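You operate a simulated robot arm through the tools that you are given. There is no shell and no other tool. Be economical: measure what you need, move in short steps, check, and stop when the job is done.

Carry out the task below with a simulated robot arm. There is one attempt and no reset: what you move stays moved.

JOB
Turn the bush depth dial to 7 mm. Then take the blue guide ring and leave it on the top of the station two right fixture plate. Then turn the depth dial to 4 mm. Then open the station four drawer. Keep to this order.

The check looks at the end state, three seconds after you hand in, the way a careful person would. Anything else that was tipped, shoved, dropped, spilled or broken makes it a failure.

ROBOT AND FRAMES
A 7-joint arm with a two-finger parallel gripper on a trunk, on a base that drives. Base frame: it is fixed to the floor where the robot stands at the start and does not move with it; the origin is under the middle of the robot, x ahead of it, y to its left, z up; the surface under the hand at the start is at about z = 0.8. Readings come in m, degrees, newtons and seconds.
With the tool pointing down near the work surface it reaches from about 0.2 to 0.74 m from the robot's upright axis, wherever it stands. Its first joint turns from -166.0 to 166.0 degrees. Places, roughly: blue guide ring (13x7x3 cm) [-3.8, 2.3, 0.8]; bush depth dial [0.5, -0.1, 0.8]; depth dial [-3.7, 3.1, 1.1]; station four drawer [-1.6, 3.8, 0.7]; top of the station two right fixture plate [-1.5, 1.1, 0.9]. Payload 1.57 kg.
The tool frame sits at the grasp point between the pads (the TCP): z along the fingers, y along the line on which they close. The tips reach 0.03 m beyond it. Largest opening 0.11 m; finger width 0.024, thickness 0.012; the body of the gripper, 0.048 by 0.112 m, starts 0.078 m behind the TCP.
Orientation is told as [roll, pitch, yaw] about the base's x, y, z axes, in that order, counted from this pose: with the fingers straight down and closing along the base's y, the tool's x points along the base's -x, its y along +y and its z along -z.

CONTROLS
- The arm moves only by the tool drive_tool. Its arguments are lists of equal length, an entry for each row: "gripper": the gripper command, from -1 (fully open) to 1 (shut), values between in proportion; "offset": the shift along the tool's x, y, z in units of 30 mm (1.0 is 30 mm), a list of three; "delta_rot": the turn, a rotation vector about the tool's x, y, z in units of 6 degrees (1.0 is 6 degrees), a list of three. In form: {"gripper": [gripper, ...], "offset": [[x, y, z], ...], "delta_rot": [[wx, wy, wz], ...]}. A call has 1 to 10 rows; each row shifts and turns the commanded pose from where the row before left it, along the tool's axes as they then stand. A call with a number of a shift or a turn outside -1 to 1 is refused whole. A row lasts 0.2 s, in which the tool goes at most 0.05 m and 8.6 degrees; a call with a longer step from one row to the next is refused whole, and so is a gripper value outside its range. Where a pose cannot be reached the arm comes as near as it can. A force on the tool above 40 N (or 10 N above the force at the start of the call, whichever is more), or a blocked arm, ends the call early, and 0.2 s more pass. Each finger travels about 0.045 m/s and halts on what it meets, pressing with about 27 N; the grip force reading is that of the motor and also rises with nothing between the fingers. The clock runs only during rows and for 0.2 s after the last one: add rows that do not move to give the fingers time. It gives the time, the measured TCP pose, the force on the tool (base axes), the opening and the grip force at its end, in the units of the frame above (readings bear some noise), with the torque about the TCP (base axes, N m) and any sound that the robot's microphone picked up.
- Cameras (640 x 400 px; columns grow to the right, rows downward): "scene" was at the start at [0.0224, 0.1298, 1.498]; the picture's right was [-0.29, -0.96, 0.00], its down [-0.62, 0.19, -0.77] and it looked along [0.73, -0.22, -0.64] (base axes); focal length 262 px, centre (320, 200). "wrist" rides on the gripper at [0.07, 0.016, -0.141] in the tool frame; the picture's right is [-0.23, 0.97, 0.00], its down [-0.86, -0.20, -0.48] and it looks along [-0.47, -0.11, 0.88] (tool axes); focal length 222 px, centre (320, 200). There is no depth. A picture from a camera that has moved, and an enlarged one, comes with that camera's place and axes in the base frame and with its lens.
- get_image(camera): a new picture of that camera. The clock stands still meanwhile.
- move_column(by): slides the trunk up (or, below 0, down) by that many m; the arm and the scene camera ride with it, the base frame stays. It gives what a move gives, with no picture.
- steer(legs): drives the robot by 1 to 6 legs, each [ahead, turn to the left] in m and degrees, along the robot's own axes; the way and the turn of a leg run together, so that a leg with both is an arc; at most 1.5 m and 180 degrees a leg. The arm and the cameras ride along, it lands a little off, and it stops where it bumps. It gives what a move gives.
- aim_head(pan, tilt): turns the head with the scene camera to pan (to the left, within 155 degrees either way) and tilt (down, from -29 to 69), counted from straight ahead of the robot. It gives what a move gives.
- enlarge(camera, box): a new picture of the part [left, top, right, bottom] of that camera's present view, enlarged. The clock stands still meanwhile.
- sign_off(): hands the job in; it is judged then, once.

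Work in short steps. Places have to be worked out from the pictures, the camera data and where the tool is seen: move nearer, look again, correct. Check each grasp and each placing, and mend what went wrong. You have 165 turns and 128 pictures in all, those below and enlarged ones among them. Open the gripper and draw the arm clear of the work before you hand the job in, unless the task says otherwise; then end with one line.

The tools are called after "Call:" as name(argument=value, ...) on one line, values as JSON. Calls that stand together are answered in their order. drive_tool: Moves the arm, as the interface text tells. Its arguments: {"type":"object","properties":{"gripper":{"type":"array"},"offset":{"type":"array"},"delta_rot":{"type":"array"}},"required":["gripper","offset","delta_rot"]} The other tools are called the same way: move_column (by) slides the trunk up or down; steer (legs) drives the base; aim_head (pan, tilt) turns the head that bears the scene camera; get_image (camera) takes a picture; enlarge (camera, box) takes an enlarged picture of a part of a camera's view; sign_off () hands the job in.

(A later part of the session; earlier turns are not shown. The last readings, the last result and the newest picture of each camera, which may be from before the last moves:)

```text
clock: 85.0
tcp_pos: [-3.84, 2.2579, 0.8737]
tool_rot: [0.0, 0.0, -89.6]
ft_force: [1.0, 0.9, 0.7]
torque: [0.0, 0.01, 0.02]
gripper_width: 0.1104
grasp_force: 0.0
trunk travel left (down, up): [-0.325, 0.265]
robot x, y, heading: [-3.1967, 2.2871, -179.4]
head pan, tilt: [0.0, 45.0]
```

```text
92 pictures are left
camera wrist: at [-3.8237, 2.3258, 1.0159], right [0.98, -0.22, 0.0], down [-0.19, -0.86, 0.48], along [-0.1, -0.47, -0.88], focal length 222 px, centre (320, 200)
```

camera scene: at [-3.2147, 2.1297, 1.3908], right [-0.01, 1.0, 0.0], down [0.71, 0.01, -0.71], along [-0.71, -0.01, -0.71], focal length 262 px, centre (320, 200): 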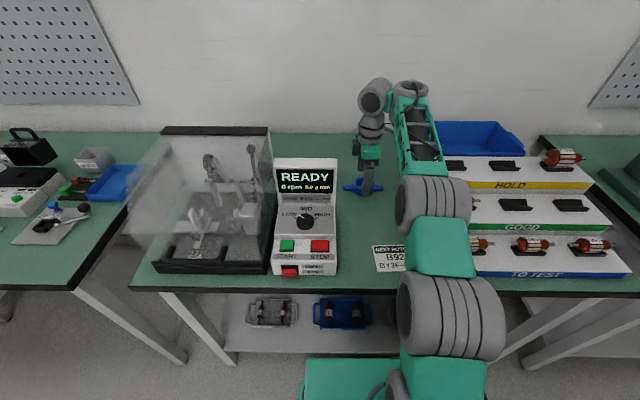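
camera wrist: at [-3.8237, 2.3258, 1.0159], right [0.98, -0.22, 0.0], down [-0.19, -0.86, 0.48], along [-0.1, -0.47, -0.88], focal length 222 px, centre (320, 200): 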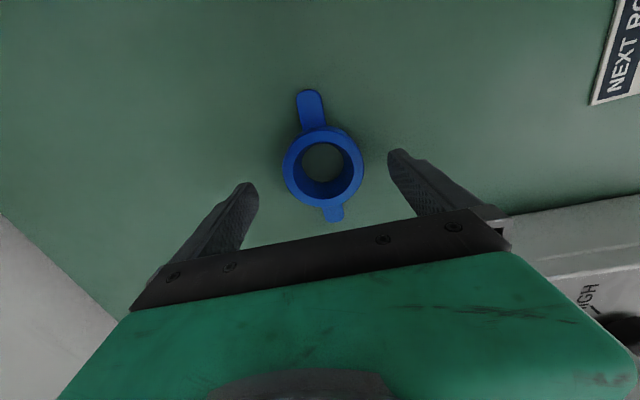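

Alignment is good. Lowering 36 mm with the arm.

Call:
drive_tool(gripper=[-1, -1, -1], offset=[[0, 0, 0.5], [0, 0, 0.4], [0, 0, 0.3]], delta_rot=[[0, 0, 0], [0, 0, 0], [0, 0, 0]])

Call:
enlarge(camera="wrist", box=[220, 70, 460, 230])

Call:
enlarge(camera="scene", box=[310, 80, 470, 240])

```text
clock: 85.8
tcp_pos: [-3.8408, 2.2571, 0.8515]
tool_rot: [-1.2, 0.1, -89.5]
ft_force: [10.3, -2.2, 16.8]
torque: [-0.21, -1.39, -0.07]
gripper_width: 0.11
grasp_force: 0.1
trunk travel left (down, up): [-0.325, 0.265]
robot x, y, heading: [-3.199, 2.2878, -179.0]
head pan, tilt: [0.0, 45.0]
stopped in row 3: the force on the tool passed its limit at 48 N (the readings are from after the stop); the commanded pose is now the measured one
```

```text
2.50 times, centred on (340, 150) of wrist
camera zoom: at [-3.822, 2.3261, 0.9931], right [0.98, -0.22, -0.02], down [-0.18, -0.86, 0.48], along [-0.12, -0.46, -0.88], focal length 555 px, centre (270, 325)
```

zoom: 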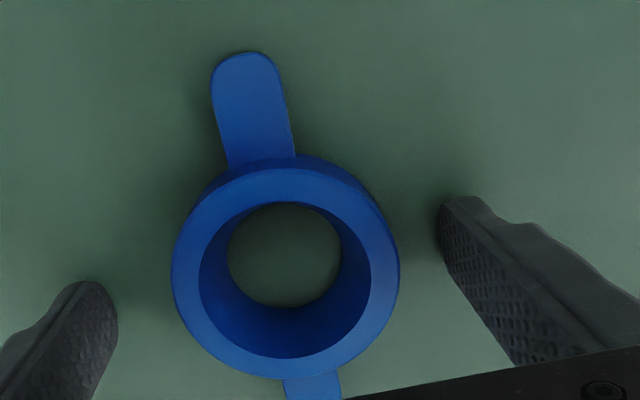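

```text
2.50 times, centred on (390, 160) of scene
camera zoom: at [-3.2122, 2.1298, 1.3909], right [-0.01, 1.0, 0.0], down [0.71, 0.01, -0.71], along [-0.71, -0.01, -0.71], focal length 656 px, centre (145, 300)
```

zoom: 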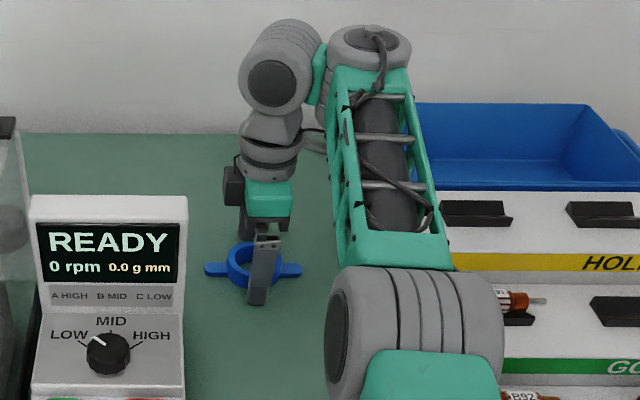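

The tips touched the table (surface ≈ 0.82). I'll raise 6 mm, level, and close on the ring.

Call:
drive_tool(gripper=[-1, -1, -0.5, -0.1, 0.2, 0.4, 0.4, 0.4], offset=[[0, 0, -0.12], [0, 0, -0.08], [0, 0, 0], [0, 0, 0], [0, 0, 0], [0, 0, 0], [0, 0, 0], [0, 0, 0]], delta_rot=[[0, 0.2, 0], [0, 0, 0], [0, 0, 0], [0, 0, 0], [0, 0, 0], [0, 0, 0], [0, 0, 0], [0, 0, 0]])

Call:
enlarge(camera="wrist", box=[220, 70, 460, 230])

```text
clock: 87.6
tcp_pos: [-3.8414, 2.2574, 0.8534]
tool_rot: [-0.9, 1.4, -89.6]
ft_force: [0.3, 0.5, 0.8]
torque: [0.01, 0.02, 0.02]
gripper_width: 0.0661
grasp_force: 27.3
trunk travel left (down, up): [-0.325, 0.265]
robot x, y, heading: [-3.1993, 2.2833, -179.5]
head pan, tilt: [0.0, 45.0]
```

```text
2.50 times, centred on (340, 150) of wrist
camera zoom: at [-3.8233, 2.3235, 0.9972], right [0.98, -0.22, -0.02], down [-0.19, -0.87, 0.46], along [-0.12, -0.45, -0.89], focal length 555 px, centre (270, 325)
```

zoom: 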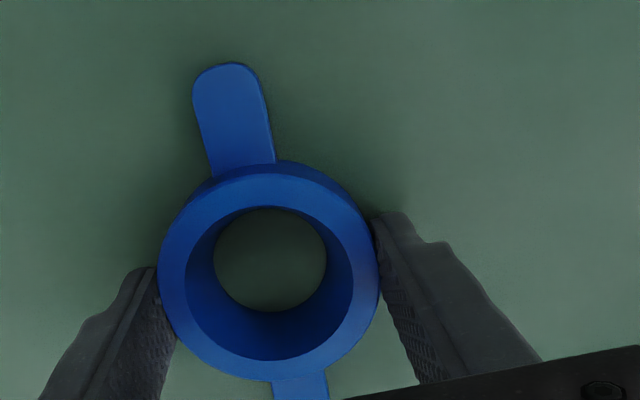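

Gripped at 66 mm with 27 N. Lifting gently and checking.

Call:
drive_tool(gripper=[0.4, 0.4, 0.4, 0.4, 0.4], offset=[[0, 0, -0.3], [0, 0, -0.6], [0, 0, -1], [0, 0, -1], [0, 0, -1]], delta_rot=[[0, 0, 0], [0, 0, 0], [0, 0, 0], [0, 0, 0], [0, 0, 0]])

Call:
get_image(camera="wrist")

Call:
move_column(by=0.1)

Call:
enlarge(camera="scene", box=[290, 80, 450, 240])

```text
clock: 88.8
tcp_pos: [-3.8412, 2.2555, 0.9709]
tool_rot: [-0.8, 1.4, -89.5]
ft_force: [-0.4, -0.2, -1.2]
torque: [-0.02, -0.03, -0.02]
gripper_width: 0.066
grasp_force: 26.9
trunk travel left (down, up): [-0.325, 0.265]
robot x, y, heading: [-3.1963, 2.283, -179.2]
head pan, tilt: [0.0, 45.0]
```

```text
88 pictures are left
camera wrist: at [-3.8231, 2.3209, 1.1136], right [0.98, -0.22, -0.02], down [-0.19, -0.87, 0.46], along [-0.12, -0.45, -0.89], focal length 222 px, centre (320, 200)
```

wrist: 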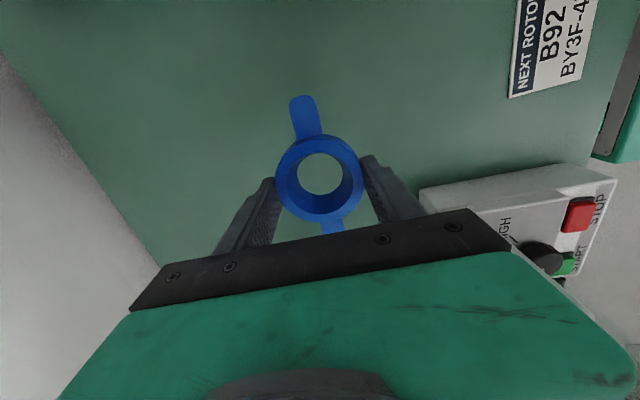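

```text
clock: 90.1
tcp_pos: [-3.8417, 2.256, 1.0697]
tool_rot: [-0.9, 1.4, -89.6]
ft_force: [-0.1, -0.7, -0.5]
torque: [0.0, 0.0, -0.01]
gripper_width: 0.0662
grasp_force: 26.7
trunk travel left (down, up): [-0.425, 0.165]
robot x, y, heading: [-3.1955, 2.2879, -179.5]
head pan, tilt: [0.0, 45.0]
```

```text
2.50 times, centred on (370, 160) of scene
camera zoom: at [-3.2148, 2.1297, 1.4907], right [-0.01, 1.0, 0.0], down [0.71, 0.01, -0.71], along [-0.71, -0.01, -0.71], focal length 656 px, centre (195, 300)
```

zoom: 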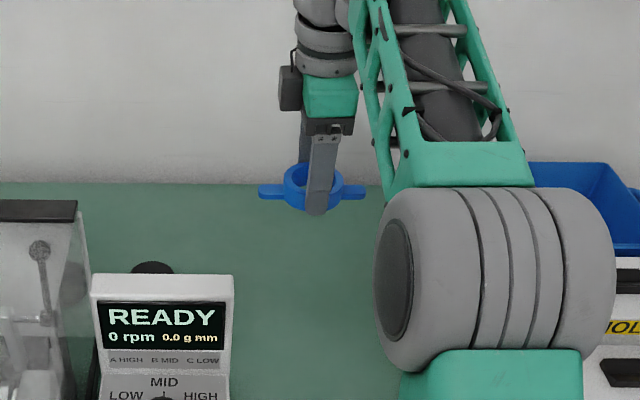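

Ring is secure. I'll raise and retract the arm, then drive back toward station two and look at it.

Call:
drive_tool(gripper=[0.4, 0.4, 0.4, 0.4, 0.4, 0.4, 0.4, 0.4, 0.4, 0.4], offset=[[0, 1, -0.4], [0, 1, -0.4], [0, 1, -0.4], [0, 1, -0.4], [0, 1, -0.4], [0, 1, -0.4], [0, 1, -0.4], [0, 1, -0.4], [0, 1, -0.4], [0, 0.8, -0.4]], delta_rot=[[0, 0, 0], [0, 0, 0], [0, 0, 0], [0, 0, 0], [0, 0, 0], [0, 0, 0], [0, 0, 0], [0, 0, 0], [0, 0, 0], [0, 0, 0]])

Call:
steer(legs=[[-0.45, 0], [0, 112]])

Call:
aim_head(pan=40, tilt=25)

Call:
get_image(camera="scene")

```text
clock: 92.3
tcp_pos: [-3.5464, 2.2537, 1.1867]
tool_rot: [-0.9, 1.4, -89.6]
ft_force: [-0.5, -0.6, -0.5]
torque: [-0.02, 0.01, -0.02]
gripper_width: 0.0662
grasp_force: 27.2
trunk travel left (down, up): [-0.425, 0.165]
robot x, y, heading: [-3.1981, 2.2875, -179.0]
head pan, tilt: [0.0, 45.0]
```

```text
clock: 99.8
tcp_pos: [-2.5858, 1.9799, 1.1851]
tool_rot: [-0.9, 1.4, 23.2]
ft_force: [-0.1, -0.7, -0.7]
torque: [-0.04, -0.01, -0.01]
gripper_width: 0.066
grasp_force: 26.9
trunk travel left (down, up): [-0.425, 0.165]
robot x, y, heading: [-2.7522, 2.2894, -66.3]
head pan, tilt: [0.0, 45.0]
```

```text
clock: 100.8
tcp_pos: [-2.5851, 1.98, 1.1852]
tool_rot: [-0.9, 1.4, 23.3]
ft_force: [1.5, -0.8, -0.1]
torque: [0.0, 0.0, 0.02]
gripper_width: 0.0658
grasp_force: 27.1
trunk travel left (down, up): [-0.425, 0.165]
robot x, y, heading: [-2.7512, 2.2905, -66.4]
head pan, tilt: [40.0, 25.0]
```

```text
86 pictures are left
camera scene: at [-2.5486, 2.3661, 1.5213], right [-0.45, -0.9, 0.0], down [-0.38, 0.19, -0.91], along [0.81, -0.4, -0.42], focal length 262 px, centre (320, 200)
```

scene: 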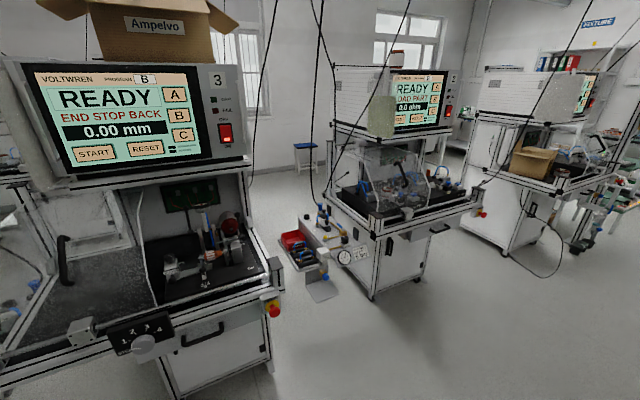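

Station two is in the middle. I'll drive closer, facing it, and look.

Call:
steer(legs=[[0.85, 0], [0.37, 0], [0, 66]])

Call:
aim_head(pan=0, tilt=35)

Call:
get_image(camera="scene")

Call:
get_image(camera="wrist")

```text
clock: 110.1
tcp_pos: [-1.9147, 1.2227, 1.1851]
tool_rot: [-0.9, 1.4, 89.8]
ft_force: [0.2, -0.1, -1.3]
torque: [0.01, -0.01, -0.01]
gripper_width: 0.066
grasp_force: 27.4
trunk travel left (down, up): [-0.425, 0.165]
robot x, y, heading: [-2.2679, 1.1932, -0.1]
head pan, tilt: [40.0, 25.0]
```

```text
clock: 111.1
tcp_pos: [-1.9182, 1.2236, 1.1859]
tool_rot: [-0.9, 1.4, 89.7]
ft_force: [1.3, -0.1, -0.5]
torque: [0.0, -0.04, 0.01]
gripper_width: 0.0658
grasp_force: 27.2
trunk travel left (down, up): [-0.425, 0.165]
robot x, y, heading: [-2.2665, 1.1895, -0.1]
head pan, tilt: [0.0, 35.0]
```

```text
85 pictures are left
camera scene: at [-2.2385, 1.3502, 1.5056], right [0.0, -1.0, 0.0], down [-0.57, 0.0, -0.82], along [0.82, 0.0, -0.57], focal length 262 px, centre (320, 200)
```

scene: 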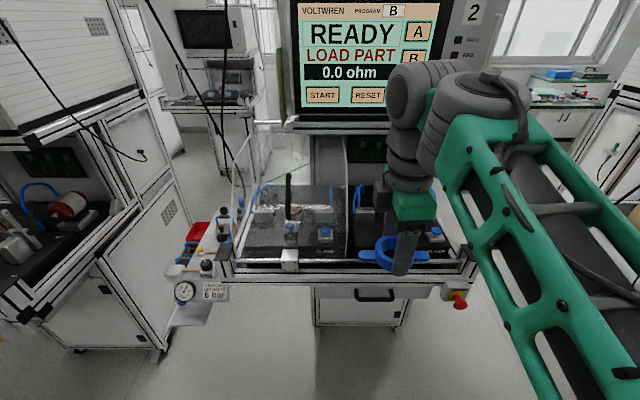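

```text
84 pictures are left
camera wrist: at [-1.9349, 1.1556, 1.3292], right [-0.97, 0.23, -0.02], down [0.2, 0.87, 0.46], along [0.12, 0.44, -0.89], focal length 222 px, centre (320, 200)
```

wrist: 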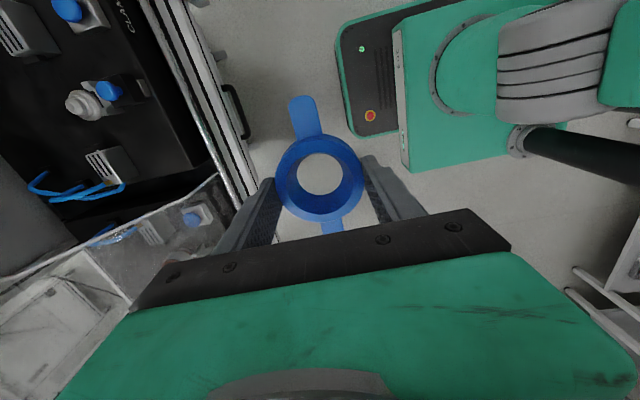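

The arm hides the right half of the tray. I'll swing the tool to the right and look again.

Call:
drive_tool(gripper=[0.4, 0.4, 0.4, 0.4, 0.4, 0.4, 0.4, 0.4, 0.4, 0.4], offset=[[1, 0, -0.3], [1, 0, -0.3], [1, 0, -0.3], [1, 0, -0.3], [1, 0.2, -0.3], [1, 0.2, -0.3], [1, 0.2, -0.3], [1, 0.3, -0.3], [1, 0.3, 0], [1, 0.3, 0]], delta_rot=[[0, 0, 0], [0, 0, 0], [0, 0, 0], [0, 0, 0], [0, 0, 0], [0, 0, 0], [0, 0, 0], [0, 0, 0], [0, 0, 0], [0, 0, 0]])

Call:
get_image(camera="scene")

```text
clock: 113.3
tcp_pos: [-1.965, 0.9235, 1.2662]
tool_rot: [-0.8, 1.4, 89.8]
ft_force: [-0.4, -0.4, 0.0]
torque: [0.0, -0.01, -0.01]
gripper_width: 0.0661
grasp_force: 26.9
trunk travel left (down, up): [-0.425, 0.165]
robot x, y, heading: [-2.2681, 1.1965, 0.2]
head pan, tilt: [0.0, 35.0]
```

```text
83 pictures are left
camera scene: at [-2.2384, 1.3498, 1.5056], right [0.0, -1.0, 0.0], down [-0.57, 0.0, -0.82], along [0.82, 0.0, -0.57], focal length 262 px, centre (320, 200)
```

scene: 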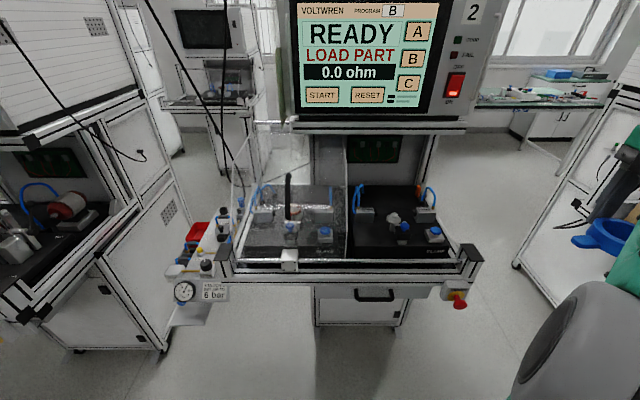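

Call:
enlarge(camera="scene", box=[310, 120, 490, 300])

```text
2.22 times, centred on (400, 210) of scene
camera zoom: at [-2.2384, 1.3498, 1.5056], right [0.0, -1.0, 0.0], down [-0.57, 0.0, -0.82], along [0.82, 0.0, -0.57], focal length 583 px, centre (142, 178)
```

zoom: 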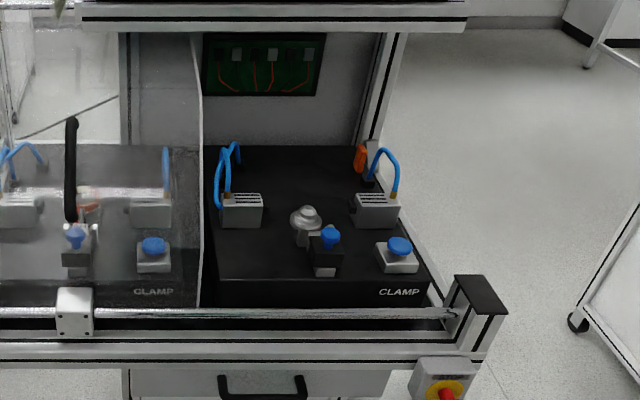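

Station two's right plate (about x -1.63…-1.26, y 0.92…1.23, z≈0.9) has clamps and blocks on it; the free spots are front-left and the middle-back under the display. I'll move the base closer, turn the tool 45°, and look from above.

Call:
steer(legs=[[0.12, 0]])

Call:
drive_tool(gripper=[0.4, 0.4, 0.4, 0.4, 0.4, 0.4, 0.4, 0.4], offset=[[0, 0, 0], [0, 0, 0], [0, 0, 0], [0, 0, 0], [0, 0, 0], [0, 0, 0], [0, 0, 0], [0, 0, 0]], delta_rot=[[0, 0, 1], [0, 0, 1], [0, 0, 1], [0, 0, 1], [0, 0, 1], [0, 0, 1], [0, 0, 1], [0, 0, 0.5]])

Call:
aim_head(pan=-20, tilt=45)

Call:
get_image(camera="scene")

Call:
get_image(camera="wrist")

```text
clock: 114.6
tcp_pos: [-1.8412, 0.9241, 1.266]
tool_rot: [-0.9, 1.4, 89.8]
ft_force: [-0.3, 0.2, -0.6]
torque: [0.0, 0.0, 0.03]
gripper_width: 0.0662
grasp_force: 27.1
trunk travel left (down, up): [-0.425, 0.165]
robot x, y, heading: [-2.145, 1.1955, 0.1]
head pan, tilt: [0.0, 35.0]
```

```text
clock: 116.4
tcp_pos: [-1.8425, 0.9243, 1.2659]
tool_rot: [-1.6, 0.4, 44.8]
ft_force: [0.3, 0.2, 0.3]
torque: [-0.04, -0.02, 0.01]
gripper_width: 0.0661
grasp_force: 27.0
trunk travel left (down, up): [-0.425, 0.165]
robot x, y, heading: [-2.1465, 1.1996, 0.3]
head pan, tilt: [0.0, 35.0]
```

```text
clock: 117.2
tcp_pos: [-1.8419, 0.9234, 1.2651]
tool_rot: [-1.6, 0.4, 44.8]
ft_force: [0.2, 0.0, 0.3]
torque: [0.0, 0.0, 0.02]
gripper_width: 0.0662
grasp_force: 27.0
trunk travel left (down, up): [-0.425, 0.165]
robot x, y, heading: [-2.1474, 1.1951, 0.1]
head pan, tilt: [-20.0, 45.0]
```

```text
81 pictures are left
camera scene: at [-2.1287, 1.3224, 1.4908], right [-0.34, -0.94, 0.0], down [-0.66, 0.24, -0.71], along [0.67, -0.24, -0.71], focal length 262 px, centre (320, 200)
```

scene: 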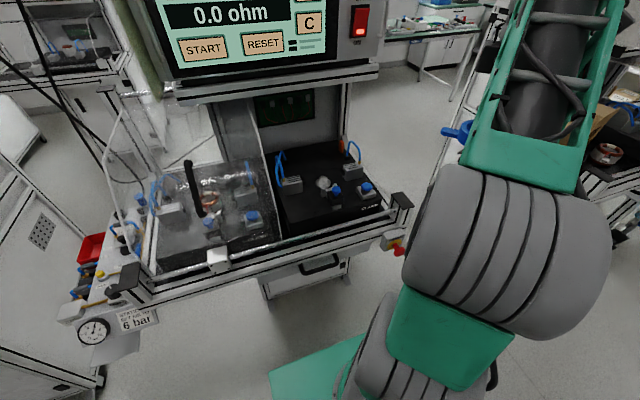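

```text
80 pictures are left
camera wrist: at [-1.9048, 0.8886, 1.4077], right [-0.53, 0.85, -0.03], down [0.74, 0.47, 0.48], along [0.42, 0.23, -0.88], focal length 222 px, centre (320, 200)
```

wrist: 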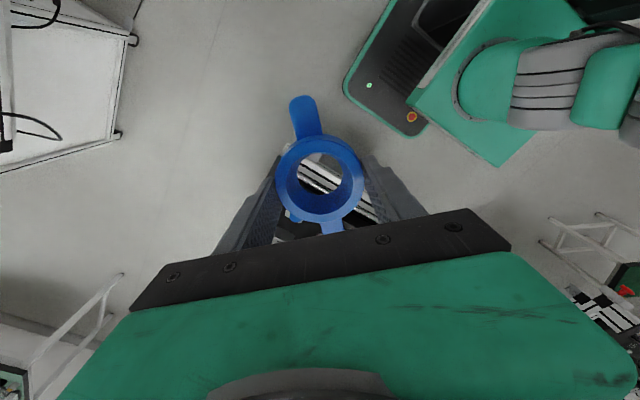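

Enlarging the plate from this new viewpoint to fix positions.

Call:
enlarge(camera="scene", box=[250, 120, 410, 260])

```text
2.86 times, centred on (330, 190) of scene
camera zoom: at [-2.1287, 1.3224, 1.4908], right [-0.34, -0.94, 0.0], down [-0.66, 0.24, -0.71], along [0.67, -0.24, -0.71], focal length 750 px, centre (291, 229)
```

zoom: 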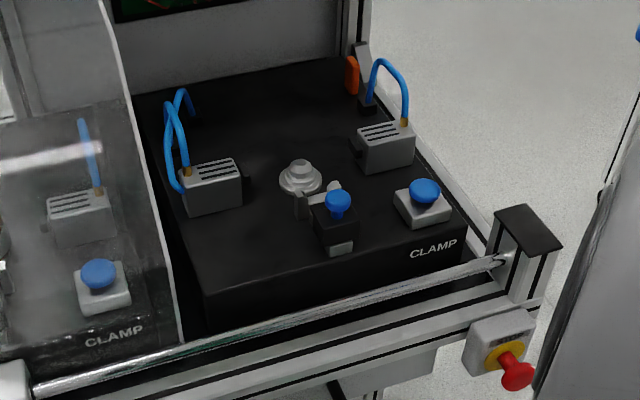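

Both views agree: plate top z≈0.887, and the free front-left patch is x -1.62…-1.50, y 1.11…1.236. Ring centre target is (-1.562, 1.172) with lugs on the diagonal. I'll approach high first.

Call:
drive_tool(gripper=[0.4, 0.4, 0.4, 0.4, 0.4, 0.4, 0.4, 0.4, 0.4, 0.4], offset=[[-1, -0.06, 0.2], [-1, -0.06, 0.2], [-1, -0.06, 0.2], [-1, -0.06, 0.2], [-1, -0.06, 0.2], [-1, -0.06, 0.2], [-1, -0.06, 0.2], [-1, -0.06, 0.2], [-1, -0.06, 0.2], [-1, -0.06, 0.2]], delta_rot=[[0, 0, 0], [0, 0, 0], [0, 0, 0], [0, 0, 0], [0, 0, 0], [0, 0, 0], [0, 0, 0], [0, 0, 0], [0, 0, 0], [0, 0, 0]])

Call:
get_image(camera="scene")

Call:
get_image(camera="wrist")

```text
clock: 119.4
tcp_pos: [-1.6143, 1.1229, 1.204]
tool_rot: [-1.7, 0.3, 44.7]
ft_force: [-1.0, -0.1, 0.1]
torque: [-0.01, 0.01, 0.02]
gripper_width: 0.066
grasp_force: 26.9
trunk travel left (down, up): [-0.425, 0.165]
robot x, y, heading: [-2.1449, 1.1976, 0.3]
head pan, tilt: [-20.0, 45.0]
```

```text
78 pictures are left
camera scene: at [-2.1285, 1.3225, 1.4908], right [-0.34, -0.94, 0.0], down [-0.67, 0.24, -0.71], along [0.66, -0.24, -0.71], focal length 262 px, centre (320, 200)
```

scene: 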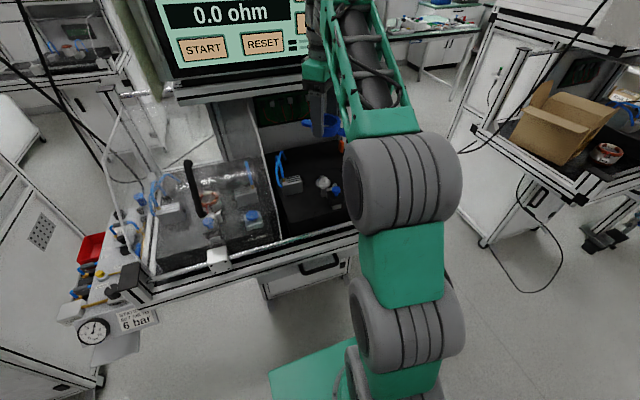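

```text
77 pictures are left
camera wrist: at [-1.6778, 1.0886, 1.3455], right [-0.53, 0.85, -0.03], down [0.74, 0.47, 0.48], along [0.42, 0.23, -0.88], focal length 222 px, centre (320, 200)
```

wrist: 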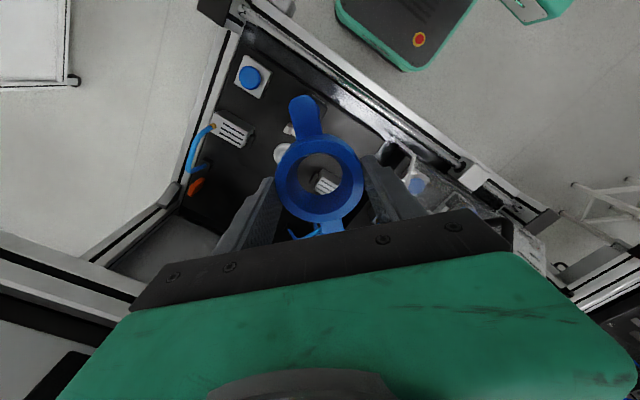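

Ring centre is ~8 mm toward the camera from the TCP, so TCP target is (-1.557, 1.176). Moving over and down to about 0.97.

Call:
drive_tool(gripper=[0.4, 0.4, 0.4, 0.4, 0.4, 0.4, 0.4, 0.4, 0.4], offset=[[-0.87, -0.03, 0.3], [-0.86, -0.03, 0.5], [-0.86, -0.03, 1], [0, 0, 1], [0, 0, 1], [0, 0, 1], [0, 0, 1], [0, 0, 1], [0, 0, 1]], delta_rot=[[0, 0, 0], [0, 0, 0], [0, 0, 0], [0, 0, 0], [0, 0, 0], [0, 0, 0], [0, 0, 0], [0, 0, 0], [0, 0, 0]])

Call:
get_image(camera="scene")

Call:
get_image(camera="wrist")

```text
clock: 121.4
tcp_pos: [-1.5559, 1.1675, 0.9711]
tool_rot: [-1.8, 0.2, 44.7]
ft_force: [-2.1, -1.6, 18.0]
torque: [0.15, -0.33, -0.06]
gripper_width: 0.0671
grasp_force: 27.3
trunk travel left (down, up): [-0.425, 0.165]
robot x, y, heading: [-2.1446, 1.1987, -0.1]
head pan, tilt: [-20.0, 45.0]
```

```text
76 pictures are left
camera scene: at [-2.1299, 1.3221, 1.4913], right [-0.34, -0.94, 0.0], down [-0.66, 0.24, -0.71], along [0.67, -0.24, -0.71], focal length 262 px, centre (320, 200)
```

scene: 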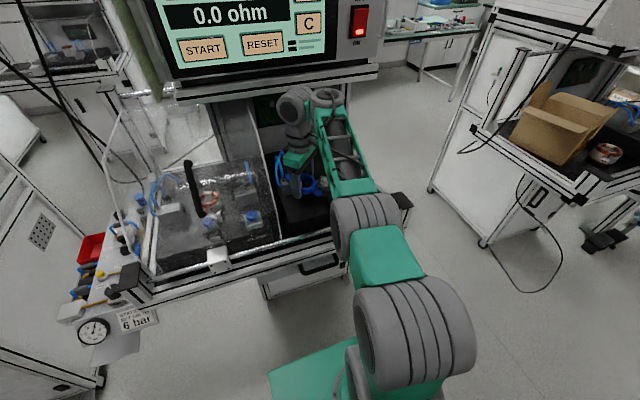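

```text
75 pictures are left
camera wrist: at [-1.6196, 1.1325, 1.1134], right [-0.52, 0.85, -0.03], down [0.74, 0.47, 0.48], along [0.43, 0.23, -0.88], focal length 222 px, centre (320, 200)
```

wrist: 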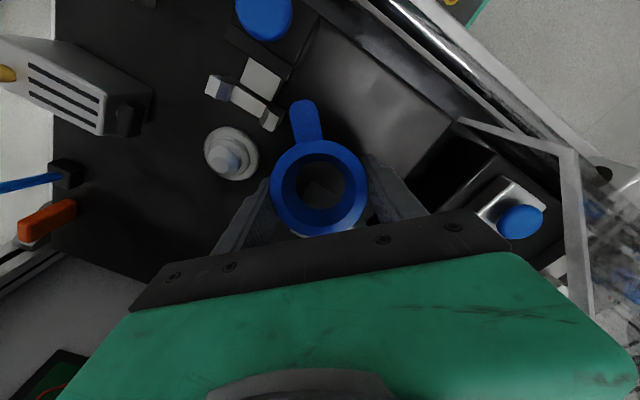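

Contact at 0.971, about 5 cm too high: the far lug seems to be resting on the left connector block. I'll raise 3 cm and look closely.

Call:
drive_tool(gripper=[0.4, 0.4], offset=[[0, 0, -0.5], [0, 0, -0.5]], delta_rot=[[0, 0, 0], [0, 0, 0]])

Call:
enlarge(camera="scene", box=[250, 120, 370, 240])

Call:
enlarge(camera="wrist", box=[180, 60, 460, 240])

```text
clock: 122.0
tcp_pos: [-1.5553, 1.1696, 0.997]
tool_rot: [-1.5, 0.3, 44.9]
ft_force: [0.4, -0.4, -0.3]
torque: [0.02, 0.04, -0.03]
gripper_width: 0.0664
grasp_force: 27.2
trunk travel left (down, up): [-0.425, 0.165]
robot x, y, heading: [-2.1453, 1.1925, 0.3]
head pan, tilt: [-20.0, 45.0]
```

```text
3.33 times, centred on (310, 180) of scene
camera zoom: at [-2.1286, 1.3225, 1.4906], right [-0.34, -0.94, 0.0], down [-0.67, 0.24, -0.71], along [0.66, -0.24, -0.71], focal length 875 px, centre (353, 267)
```

zoom: 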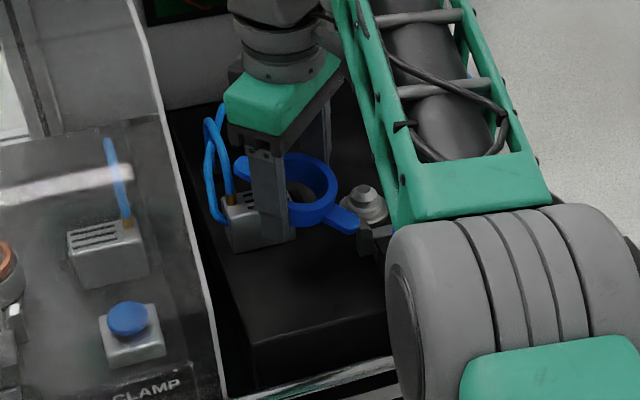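

```text
2.22 times, centred on (320, 150) of wrist
camera zoom: at [-1.6191, 1.1343, 1.1399], right [-0.53, 0.85, -0.03], down [0.74, 0.47, 0.48], along [0.42, 0.23, -0.88], focal length 494 px, centre (320, 311)
```

zoom: 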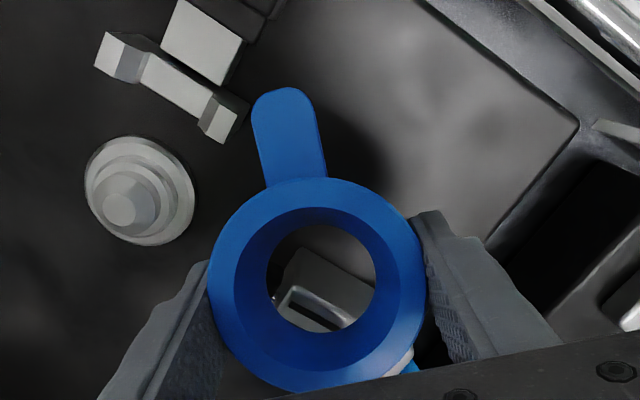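

The block front is at x≈-1.50 and its top z≈0.937, so the lug tip just overlapped it. I'll shift the ring ~16 mm back toward me and descend to about 0.93.

Call:
drive_tool(gripper=[0.4, 0.4, 0.4, 0.4, 0.4], offset=[[0.28, 0.47, 0], [0, 0, 0.6], [0, 0, 0.6], [0, 0, 0.5], [0, 0, 0.4]], delta_rot=[[0, 0, 0], [0, 0, 0], [0, 0, 0], [0, 0, 0], [0, 0, 0]])

Call:
enlarge(camera="scene", box=[250, 120, 370, 240])

Call:
enlarge(camera="wrist", box=[180, 60, 460, 240])

```text
clock: 123.1
tcp_pos: [-1.5714, 1.1721, 0.945]
tool_rot: [-1.7, 0.6, 45.0]
ft_force: [-12.9, 0.0, 10.3]
torque: [0.72, 0.43, -0.08]
gripper_width: 0.0666
grasp_force: 27.0
trunk travel left (down, up): [-0.425, 0.165]
robot x, y, heading: [-2.1468, 1.1992, 0.1]
head pan, tilt: [-20.0, 45.0]
stopped in row 5: the force on the tool passed its limit at 66 N (the readings are from after the stop); the commanded pose is now the measured one
```

```text
3.33 times, centred on (310, 180) of scene
camera zoom: at [-2.1313, 1.3225, 1.4907], right [-0.34, -0.94, 0.0], down [-0.66, 0.24, -0.71], along [0.67, -0.24, -0.71], focal length 875 px, centre (353, 267)
```

zoom: 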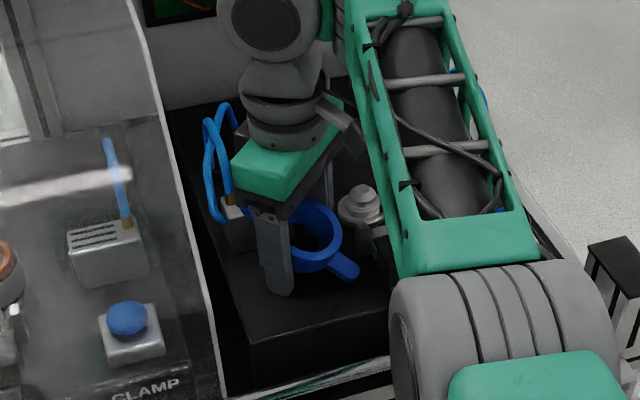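

```text
2.22 times, centred on (320, 150) of wrist
camera zoom: at [-1.6339, 1.1375, 1.0882], right [-0.53, 0.85, -0.03], down [0.74, 0.48, 0.48], along [0.42, 0.23, -0.88], focal length 494 px, centre (320, 311)
```

zoom: 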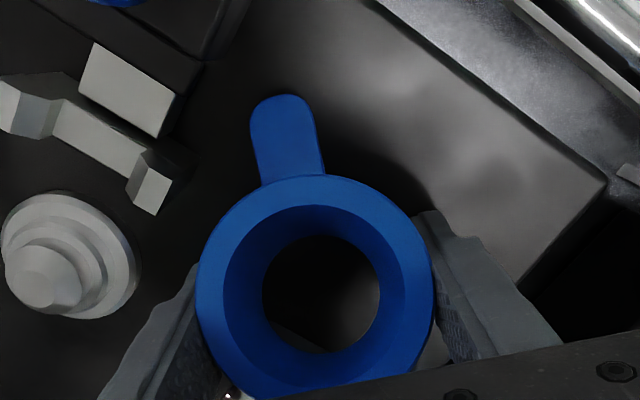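

The plate top re-triangulates to about 0.905–0.91, so this may be the plate itself plus a brush with the block. I'll raise, shift back another 10 mm, and creep down.

Call:
drive_tool(gripper=[0.4, 0.4, 0.4, 0.4, 0.4], offset=[[0, 0, -0.5], [0.24, 0.24, 0], [0, 0, 0.2], [0, 0, 0.1], [0, 0, 0.05]], delta_rot=[[0, 0, 0], [0, 0, 0], [0, 0, 0], [0, 0, 0], [0, 0, 0]])

Call:
drive_tool(gripper=[0.4, 0.4, 0.4], offset=[[0, 0, 0.08], [0, 0, 0.06], [0, 0, 0]], delta_rot=[[0, 0, 0], [0, 0, 0], [0, 0, 0]])

Call:
enlarge(camera="scene", box=[260, 140, 350, 230])

```text
clock: 124.3
tcp_pos: [-1.5801, 1.172, 0.9498]
tool_rot: [-1.6, 0.7, 45.0]
ft_force: [0.3, 0.6, -0.9]
torque: [0.0, -0.01, -0.01]
gripper_width: 0.0665
grasp_force: 27.2
trunk travel left (down, up): [-0.425, 0.165]
robot x, y, heading: [-2.1498, 1.192, 0.1]
head pan, tilt: [-20.0, 45.0]
```

```text
clock: 125.1
tcp_pos: [-1.5811, 1.1716, 0.9462]
tool_rot: [-1.6, 0.5, 45.0]
ft_force: [-1.1, 0.7, 8.9]
torque: [0.37, 0.23, -0.03]
gripper_width: 0.0664
grasp_force: 27.1
trunk travel left (down, up): [-0.425, 0.165]
robot x, y, heading: [-2.1477, 1.1973, 0.0]
head pan, tilt: [-20.0, 45.0]
```

```text
4.44 times, centred on (305, 185) of scene
camera zoom: at [-2.1295, 1.3225, 1.4909], right [-0.34, -0.94, 0.0], down [-0.66, 0.24, -0.71], along [0.67, -0.24, -0.71], focal length 1167 px, centre (387, 267)
```

zoom: 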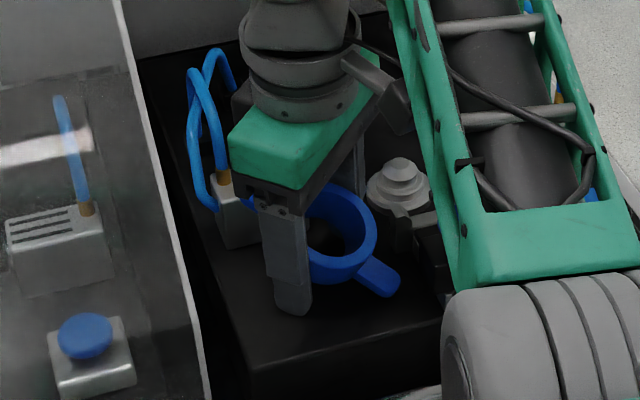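

Only light, vertical contact now (finger tip on the plate), so the ring is essentially on the plate. I'll open slightly, wait, and check.

Call:
drive_tool(gripper=[-0.25, -0.35, -0.45, -0.45], offset=[[0, 0, 0], [0, 0, 0], [0, 0, 0], [0, 0, 0]], delta_rot=[[0, 0, 0], [0, 0, 0], [0, 0, 0], [0, 0, 0]])

Call:
enlarge(camera="scene", box=[260, 140, 350, 230])

Call:
enlarge(camera="wrist", box=[180, 60, 460, 240])

```text
clock: 126.1
tcp_pos: [-1.5799, 1.1721, 0.9458]
tool_rot: [-1.6, 0.5, 45.0]
ft_force: [11.8, -5.0, 16.1]
torque: [0.47, 0.12, -0.35]
gripper_width: 0.0695
grasp_force: 0.1
trunk travel left (down, up): [-0.425, 0.165]
robot x, y, heading: [-2.1448, 1.1996, 0.2]
head pan, tilt: [-20.0, 45.0]
```

```text
4.44 times, centred on (305, 185) of scene
camera zoom: at [-2.1287, 1.3218, 1.491], right [-0.34, -0.94, 0.0], down [-0.66, 0.24, -0.71], along [0.66, -0.24, -0.71], focal length 1167 px, centre (387, 267)
```

zoom: 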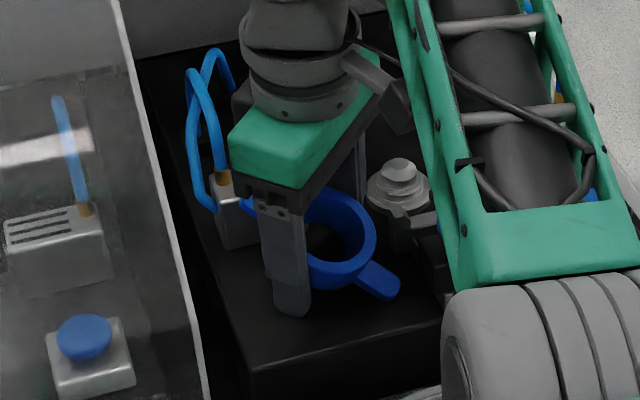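

```text
2.22 times, centred on (320, 150) of wrist
camera zoom: at [-1.6423, 1.1366, 1.0882], right [-0.53, 0.85, -0.03], down [0.74, 0.48, 0.48], along [0.42, 0.23, -0.88], focal length 494 px, centre (320, 311)
```

zoom: 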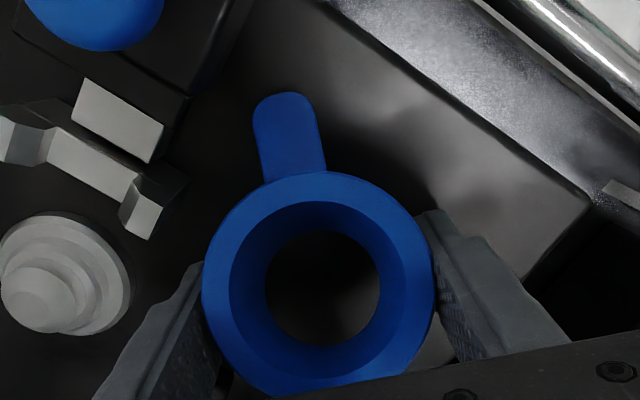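

Opening stalled as the left fingertip presses on the plate. I'll raise 3 mm and let it open.

Call:
drive_tool(gripper=[-0.3, -0.4, -0.45, -0.45], offset=[[0, 0, -0.12], [0, 0, 0], [0, 0, 0], [0, 0, 0]], delta_rot=[[0, 0, 0], [0, 0, 0], [0, 0, 0], [0, 0, 0]])

Call:
enlarge(camera="wrist", box=[180, 60, 460, 240])

```text
clock: 127.1
tcp_pos: [-1.581, 1.1729, 0.9489]
tool_rot: [-1.5, 0.8, 44.9]
ft_force: [0.0, -0.2, -0.5]
torque: [0.0, 0.02, 0.03]
gripper_width: 0.0796
grasp_force: 0.1
trunk travel left (down, up): [-0.425, 0.165]
robot x, y, heading: [-2.1451, 1.195, 0.4]
head pan, tilt: [-20.0, 45.0]
```

```text
2.22 times, centred on (320, 150) of wrist
camera zoom: at [-1.6429, 1.1374, 1.0906], right [-0.53, 0.85, -0.03], down [0.74, 0.48, 0.47], along [0.41, 0.23, -0.88], focal length 494 px, centre (320, 311)
```

zoom: 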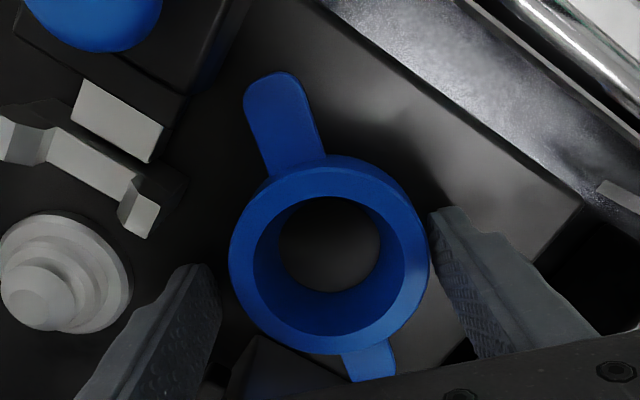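

The ring is released and lies on the plate. I'll nudge 3 mm to centre the fingers, then lift straight up.

Call:
drive_tool(gripper=[-0.45, -0.45, -0.45, -0.45, -0.45, -0.45, -0.45, -0.45], offset=[[0, 0.1, -0.1], [0, 0, -0.5], [0, 0, -1], [0, 0, -1], [0, 0, -1], [0, 0, -1], [0, 0, -1], [0, 0, -1]], delta_rot=[[0, 0, 0], [0, 0, 0], [0, 0, 0], [0, 0, 0], [0, 0, 0], [0, 0, 0], [0, 0, 0], [0, 0, 0]])

Call:
get_image(camera="wrist")

Call:
enlarge(camera="scene", box=[250, 120, 370, 240])

```text
clock: 128.9
tcp_pos: [-1.5843, 1.1809, 1.1445]
tool_rot: [-1.5, 0.6, 45.1]
ft_force: [0.4, -0.7, -0.2]
torque: [0.01, 0.01, 0.01]
gripper_width: 0.0798
grasp_force: 0.0
trunk travel left (down, up): [-0.425, 0.165]
robot x, y, heading: [-2.1437, 1.194, -0.0]
head pan, tilt: [-20.0, 45.0]
```

```text
66 pictures are left
camera wrist: at [-1.6457, 1.1455, 1.2869], right [-0.53, 0.85, -0.03], down [0.74, 0.48, 0.47], along [0.41, 0.23, -0.88], focal length 222 px, centre (320, 200)
```

wrist: 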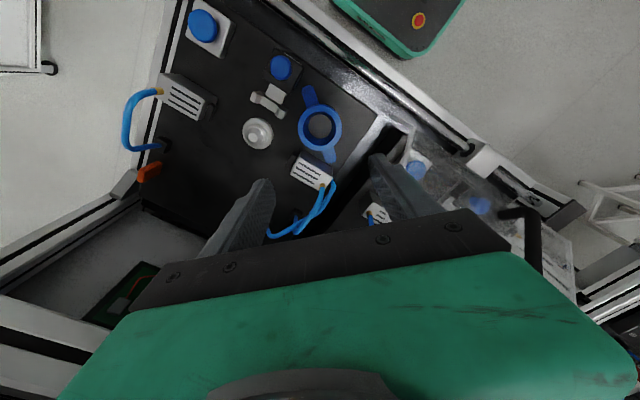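

```text
3.33 times, centred on (310, 180) of scene
camera zoom: at [-2.1287, 1.3224, 1.4907], right [-0.34, -0.94, 0.0], down [-0.66, 0.24, -0.71], along [0.66, -0.24, -0.71], focal length 875 px, centre (353, 267)
```

zoom: 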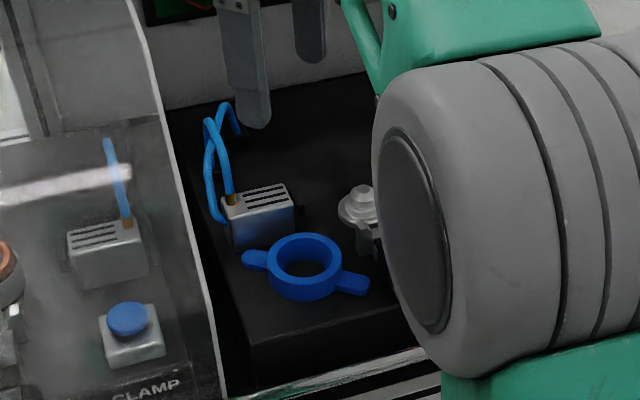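

Ring rests flat on the plate with everything else untouched. Now I retract the arm, back out, and drive toward the depth dial.

Call:
drive_tool(gripper=[-0.45, -0.45, -0.45, -0.45, -0.45, -0.45, -0.45, -0.45, -0.45], offset=[[0.7, 0.7, -0.3], [0.7, 0.7, -0.4], [0.7, 0.7, -0.4], [0.7, 0.7, -0.4], [0.7, 0.7, -0.4], [0.7, 0.7, -0.4], [0.7, 0.7, -0.4], [0.5, 0.5, -0.4], [0, 0, 0]], delta_rot=[[0, 0, 0], [0, 0, 0], [0, 0, 0], [0, 0, 0], [0, 0, 0], [0, 0, 0], [0, 0, 0], [0, 0, 0], [0, 0, 0]])

Call:
steer(legs=[[-0.25, 0], [0, 102], [1.2, 0], [0.74, 0], [0, 78]])

Call:
aim_head(pan=0, tilt=25)

Call:
get_image(camera="scene")

```text
clock: 130.9
tcp_pos: [-1.8143, 1.1829, 1.2361]
tool_rot: [-1.4, 0.7, 45.2]
ft_force: [-0.5, 0.7, -1.2]
torque: [-0.01, -0.04, -0.01]
gripper_width: 0.0796
grasp_force: 0.0
trunk travel left (down, up): [-0.425, 0.165]
robot x, y, heading: [-2.1484, 1.1918, 0.2]
head pan, tilt: [-20.0, 45.0]
```

```text
clock: 149.9
tcp_pos: [-3.1328, 3.1503, 1.2356]
tool_rot: [-1.5, 0.7, -135.7]
ft_force: [0.2, -0.1, 0.3]
torque: [-0.03, 0.04, -0.03]
gripper_width: 0.0797
grasp_force: 0.1
trunk travel left (down, up): [-0.425, 0.165]
robot x, y, heading: [-2.7978, 3.1314, 179.3]
head pan, tilt: [-20.0, 45.0]
```

```text
clock: 150.7
tcp_pos: [-3.1317, 3.1517, 1.2358]
tool_rot: [-1.6, 0.6, -135.7]
ft_force: [0.8, 0.4, 0.1]
torque: [0.02, -0.02, -0.01]
gripper_width: 0.0797
grasp_force: 0.1
trunk travel left (down, up): [-0.425, 0.165]
robot x, y, heading: [-2.7982, 3.1324, 179.1]
head pan, tilt: [0.0, 25.0]
```

```text
64 pictures are left
camera scene: at [-2.8327, 2.9796, 1.5213], right [0.01, 1.0, 0.0], down [0.42, -0.01, -0.91], along [-0.91, 0.01, -0.42], focal length 262 px, centre (320, 200)
```

scene: 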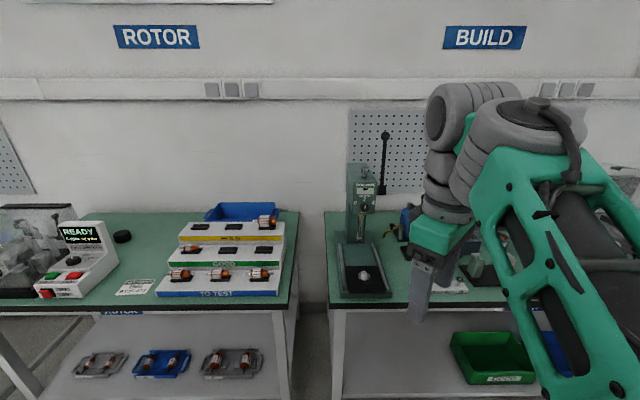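

The press at (360, 200) matches the depth dial's place. Zooming in.

Call:
enlarge(camera="scene", box=[320, 120, 420, 300])

Call:
enlarge(camera="scene", box=[340, 155, 390, 225])

```text
2.22 times, centred on (370, 210) of scene
camera zoom: at [-2.8327, 2.9796, 1.5213], right [0.01, 1.0, 0.0], down [0.42, -0.01, -0.91], along [-0.91, 0.01, -0.42], focal length 583 px, centre (209, 178)
```

zoom: 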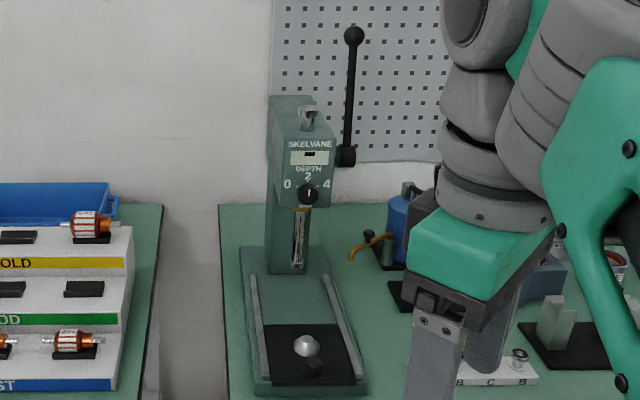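

```text
5.71 times, centred on (365, 190) of scene
camera zoom: at [-2.8327, 2.9796, 1.5213], right [0.01, 1.0, 0.0], down [0.42, -0.01, -0.91], along [-0.91, 0.01, -0.42], focal length 1500 px, centre (63, 257)
```

zoom: 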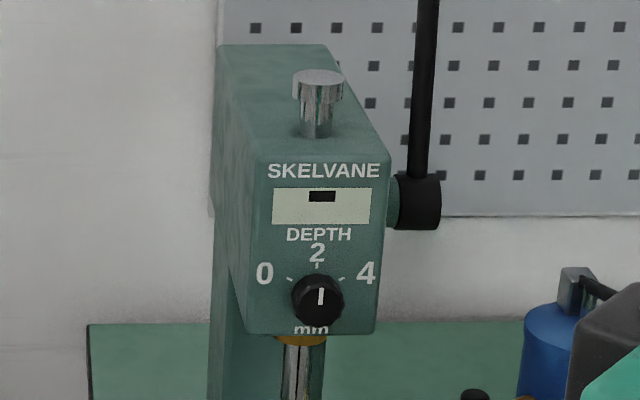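

The dial faces +x on a vertical face, pointer at 2 (up), 4 to the upper right. I need the tool horizontal pointing -x: realign yaw, extend, then pitch up in stages.

Call:
drive_tool(gripper=[0, 0, 0, 0, 0, 0, 0, 0], offset=[[0, 0, 0], [0, 0, 0], [0, 0, 0], [0, 0, 0], [0, 0, 0], [0, 0, 0], [0, 0, 0], [0, 0, 0]], delta_rot=[[0, 0, 1], [0, 0, 1], [0, 0, 1], [0, 0, 1], [0, 0, 1], [0, 0, 1], [0, 0, 1], [0, 0, 0.4]])

Call:
drive_tool(gripper=[0, 0, 0, 0, 0, 0, 0, 0], offset=[[-1, 0, 0], [-1, 0, 0], [-1, 0, 0], [-1, 0, 0], [-1, 0, 0], [-1, 0, 0], [-1, 0, 0], [-1, 0, 0]], delta_rot=[[0, -0.8, 0], [0, -0.8, 0], [0, -0.8, 0], [0, -0.8, 0], [0, -0.8, 0], [0, -0.8, 0], [0, -0.8, 0], [0, -0.8, 0]])

```text
clock: 152.5
tcp_pos: [-3.1326, 3.1519, 1.2363]
tool_rot: [-1.5, -0.6, 179.8]
ft_force: [-0.8, 0.7, -0.3]
torque: [0.0, 0.03, 0.0]
gripper_width: 0.0551
grasp_force: 0.1
trunk travel left (down, up): [-0.425, 0.165]
robot x, y, heading: [-2.7998, 3.1321, 179.1]
head pan, tilt: [0.0, 25.0]
```

```text
clock: 154.3
tcp_pos: [-3.3599, 3.1521, 1.3062]
tool_rot: [-2.0, -39.0, -178.8]
ft_force: [0.2, -0.2, 0.5]
torque: [0.0, 0.01, 0.02]
gripper_width: 0.055
grasp_force: 0.1
trunk travel left (down, up): [-0.425, 0.165]
robot x, y, heading: [-2.7984, 3.1346, 179.3]
head pan, tilt: [0.0, 25.0]
```

Continuing the pitch to horizontal, in place.

Call:
drive_tool(gripper=[0, 0, 0, 0, 0, 0, 0, 0, 0], offset=[[0, 0, 0], [0, 0, 0], [0, 0, 0], [0, 0, 0], [0, 0, 0], [0, 0, 0], [0, 0, 0], [0, 0, 0], [0, 0, 0]], delta_rot=[[0, -0.94, 0], [0, -0.94, 0], [0, -0.94, 0], [0, -0.94, 0], [0, -0.94, 0], [0, -0.94, 0], [0, -0.94, 0], [0, -0.94, 0], [0, -0.94, 0]])

Call:
get_image(camera="scene")

Call:
get_image(camera="wrist")

```text
clock: 155.6
tcp_pos: [-3.4158, 3.1626, 1.1857]
tool_rot: [-0.5, -53.4, -179.8]
ft_force: [-0.3, -0.3, -0.2]
torque: [-0.01, -0.02, 0.0]
gripper_width: 0.0552
grasp_force: 0.0
out of reach, approached as far as the arm can: row 3
trunk travel left (down, up): [-0.425, 0.165]
robot x, y, heading: [-2.8011, 3.1332, 179.2]
head pan, tilt: [0.0, 25.0]
stopped in row 6: the arm was blocked; the commanded pose is now the measured one
```

```text
61 pictures are left
camera scene: at [-2.8333, 2.9795, 1.5199], right [0.01, 1.0, 0.0], down [0.42, -0.01, -0.91], along [-0.91, 0.01, -0.42], focal length 262 px, centre (320, 200)
```

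scene: 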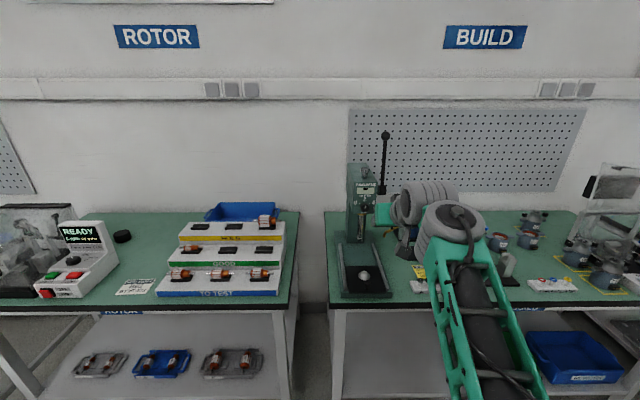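

```text
60 pictures are left
camera wrist: at [-3.26, 3.1442, 1.2157], right [-0.14, -0.97, 0.18], down [-0.13, 0.2, 0.97], along [-0.98, 0.11, -0.15], focal length 222 px, centre (320, 200)
```

wrist: 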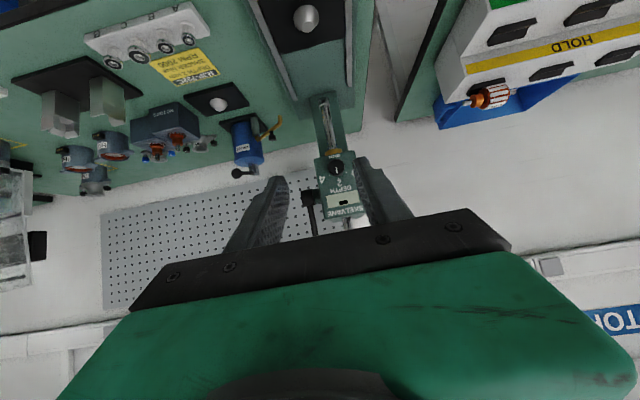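

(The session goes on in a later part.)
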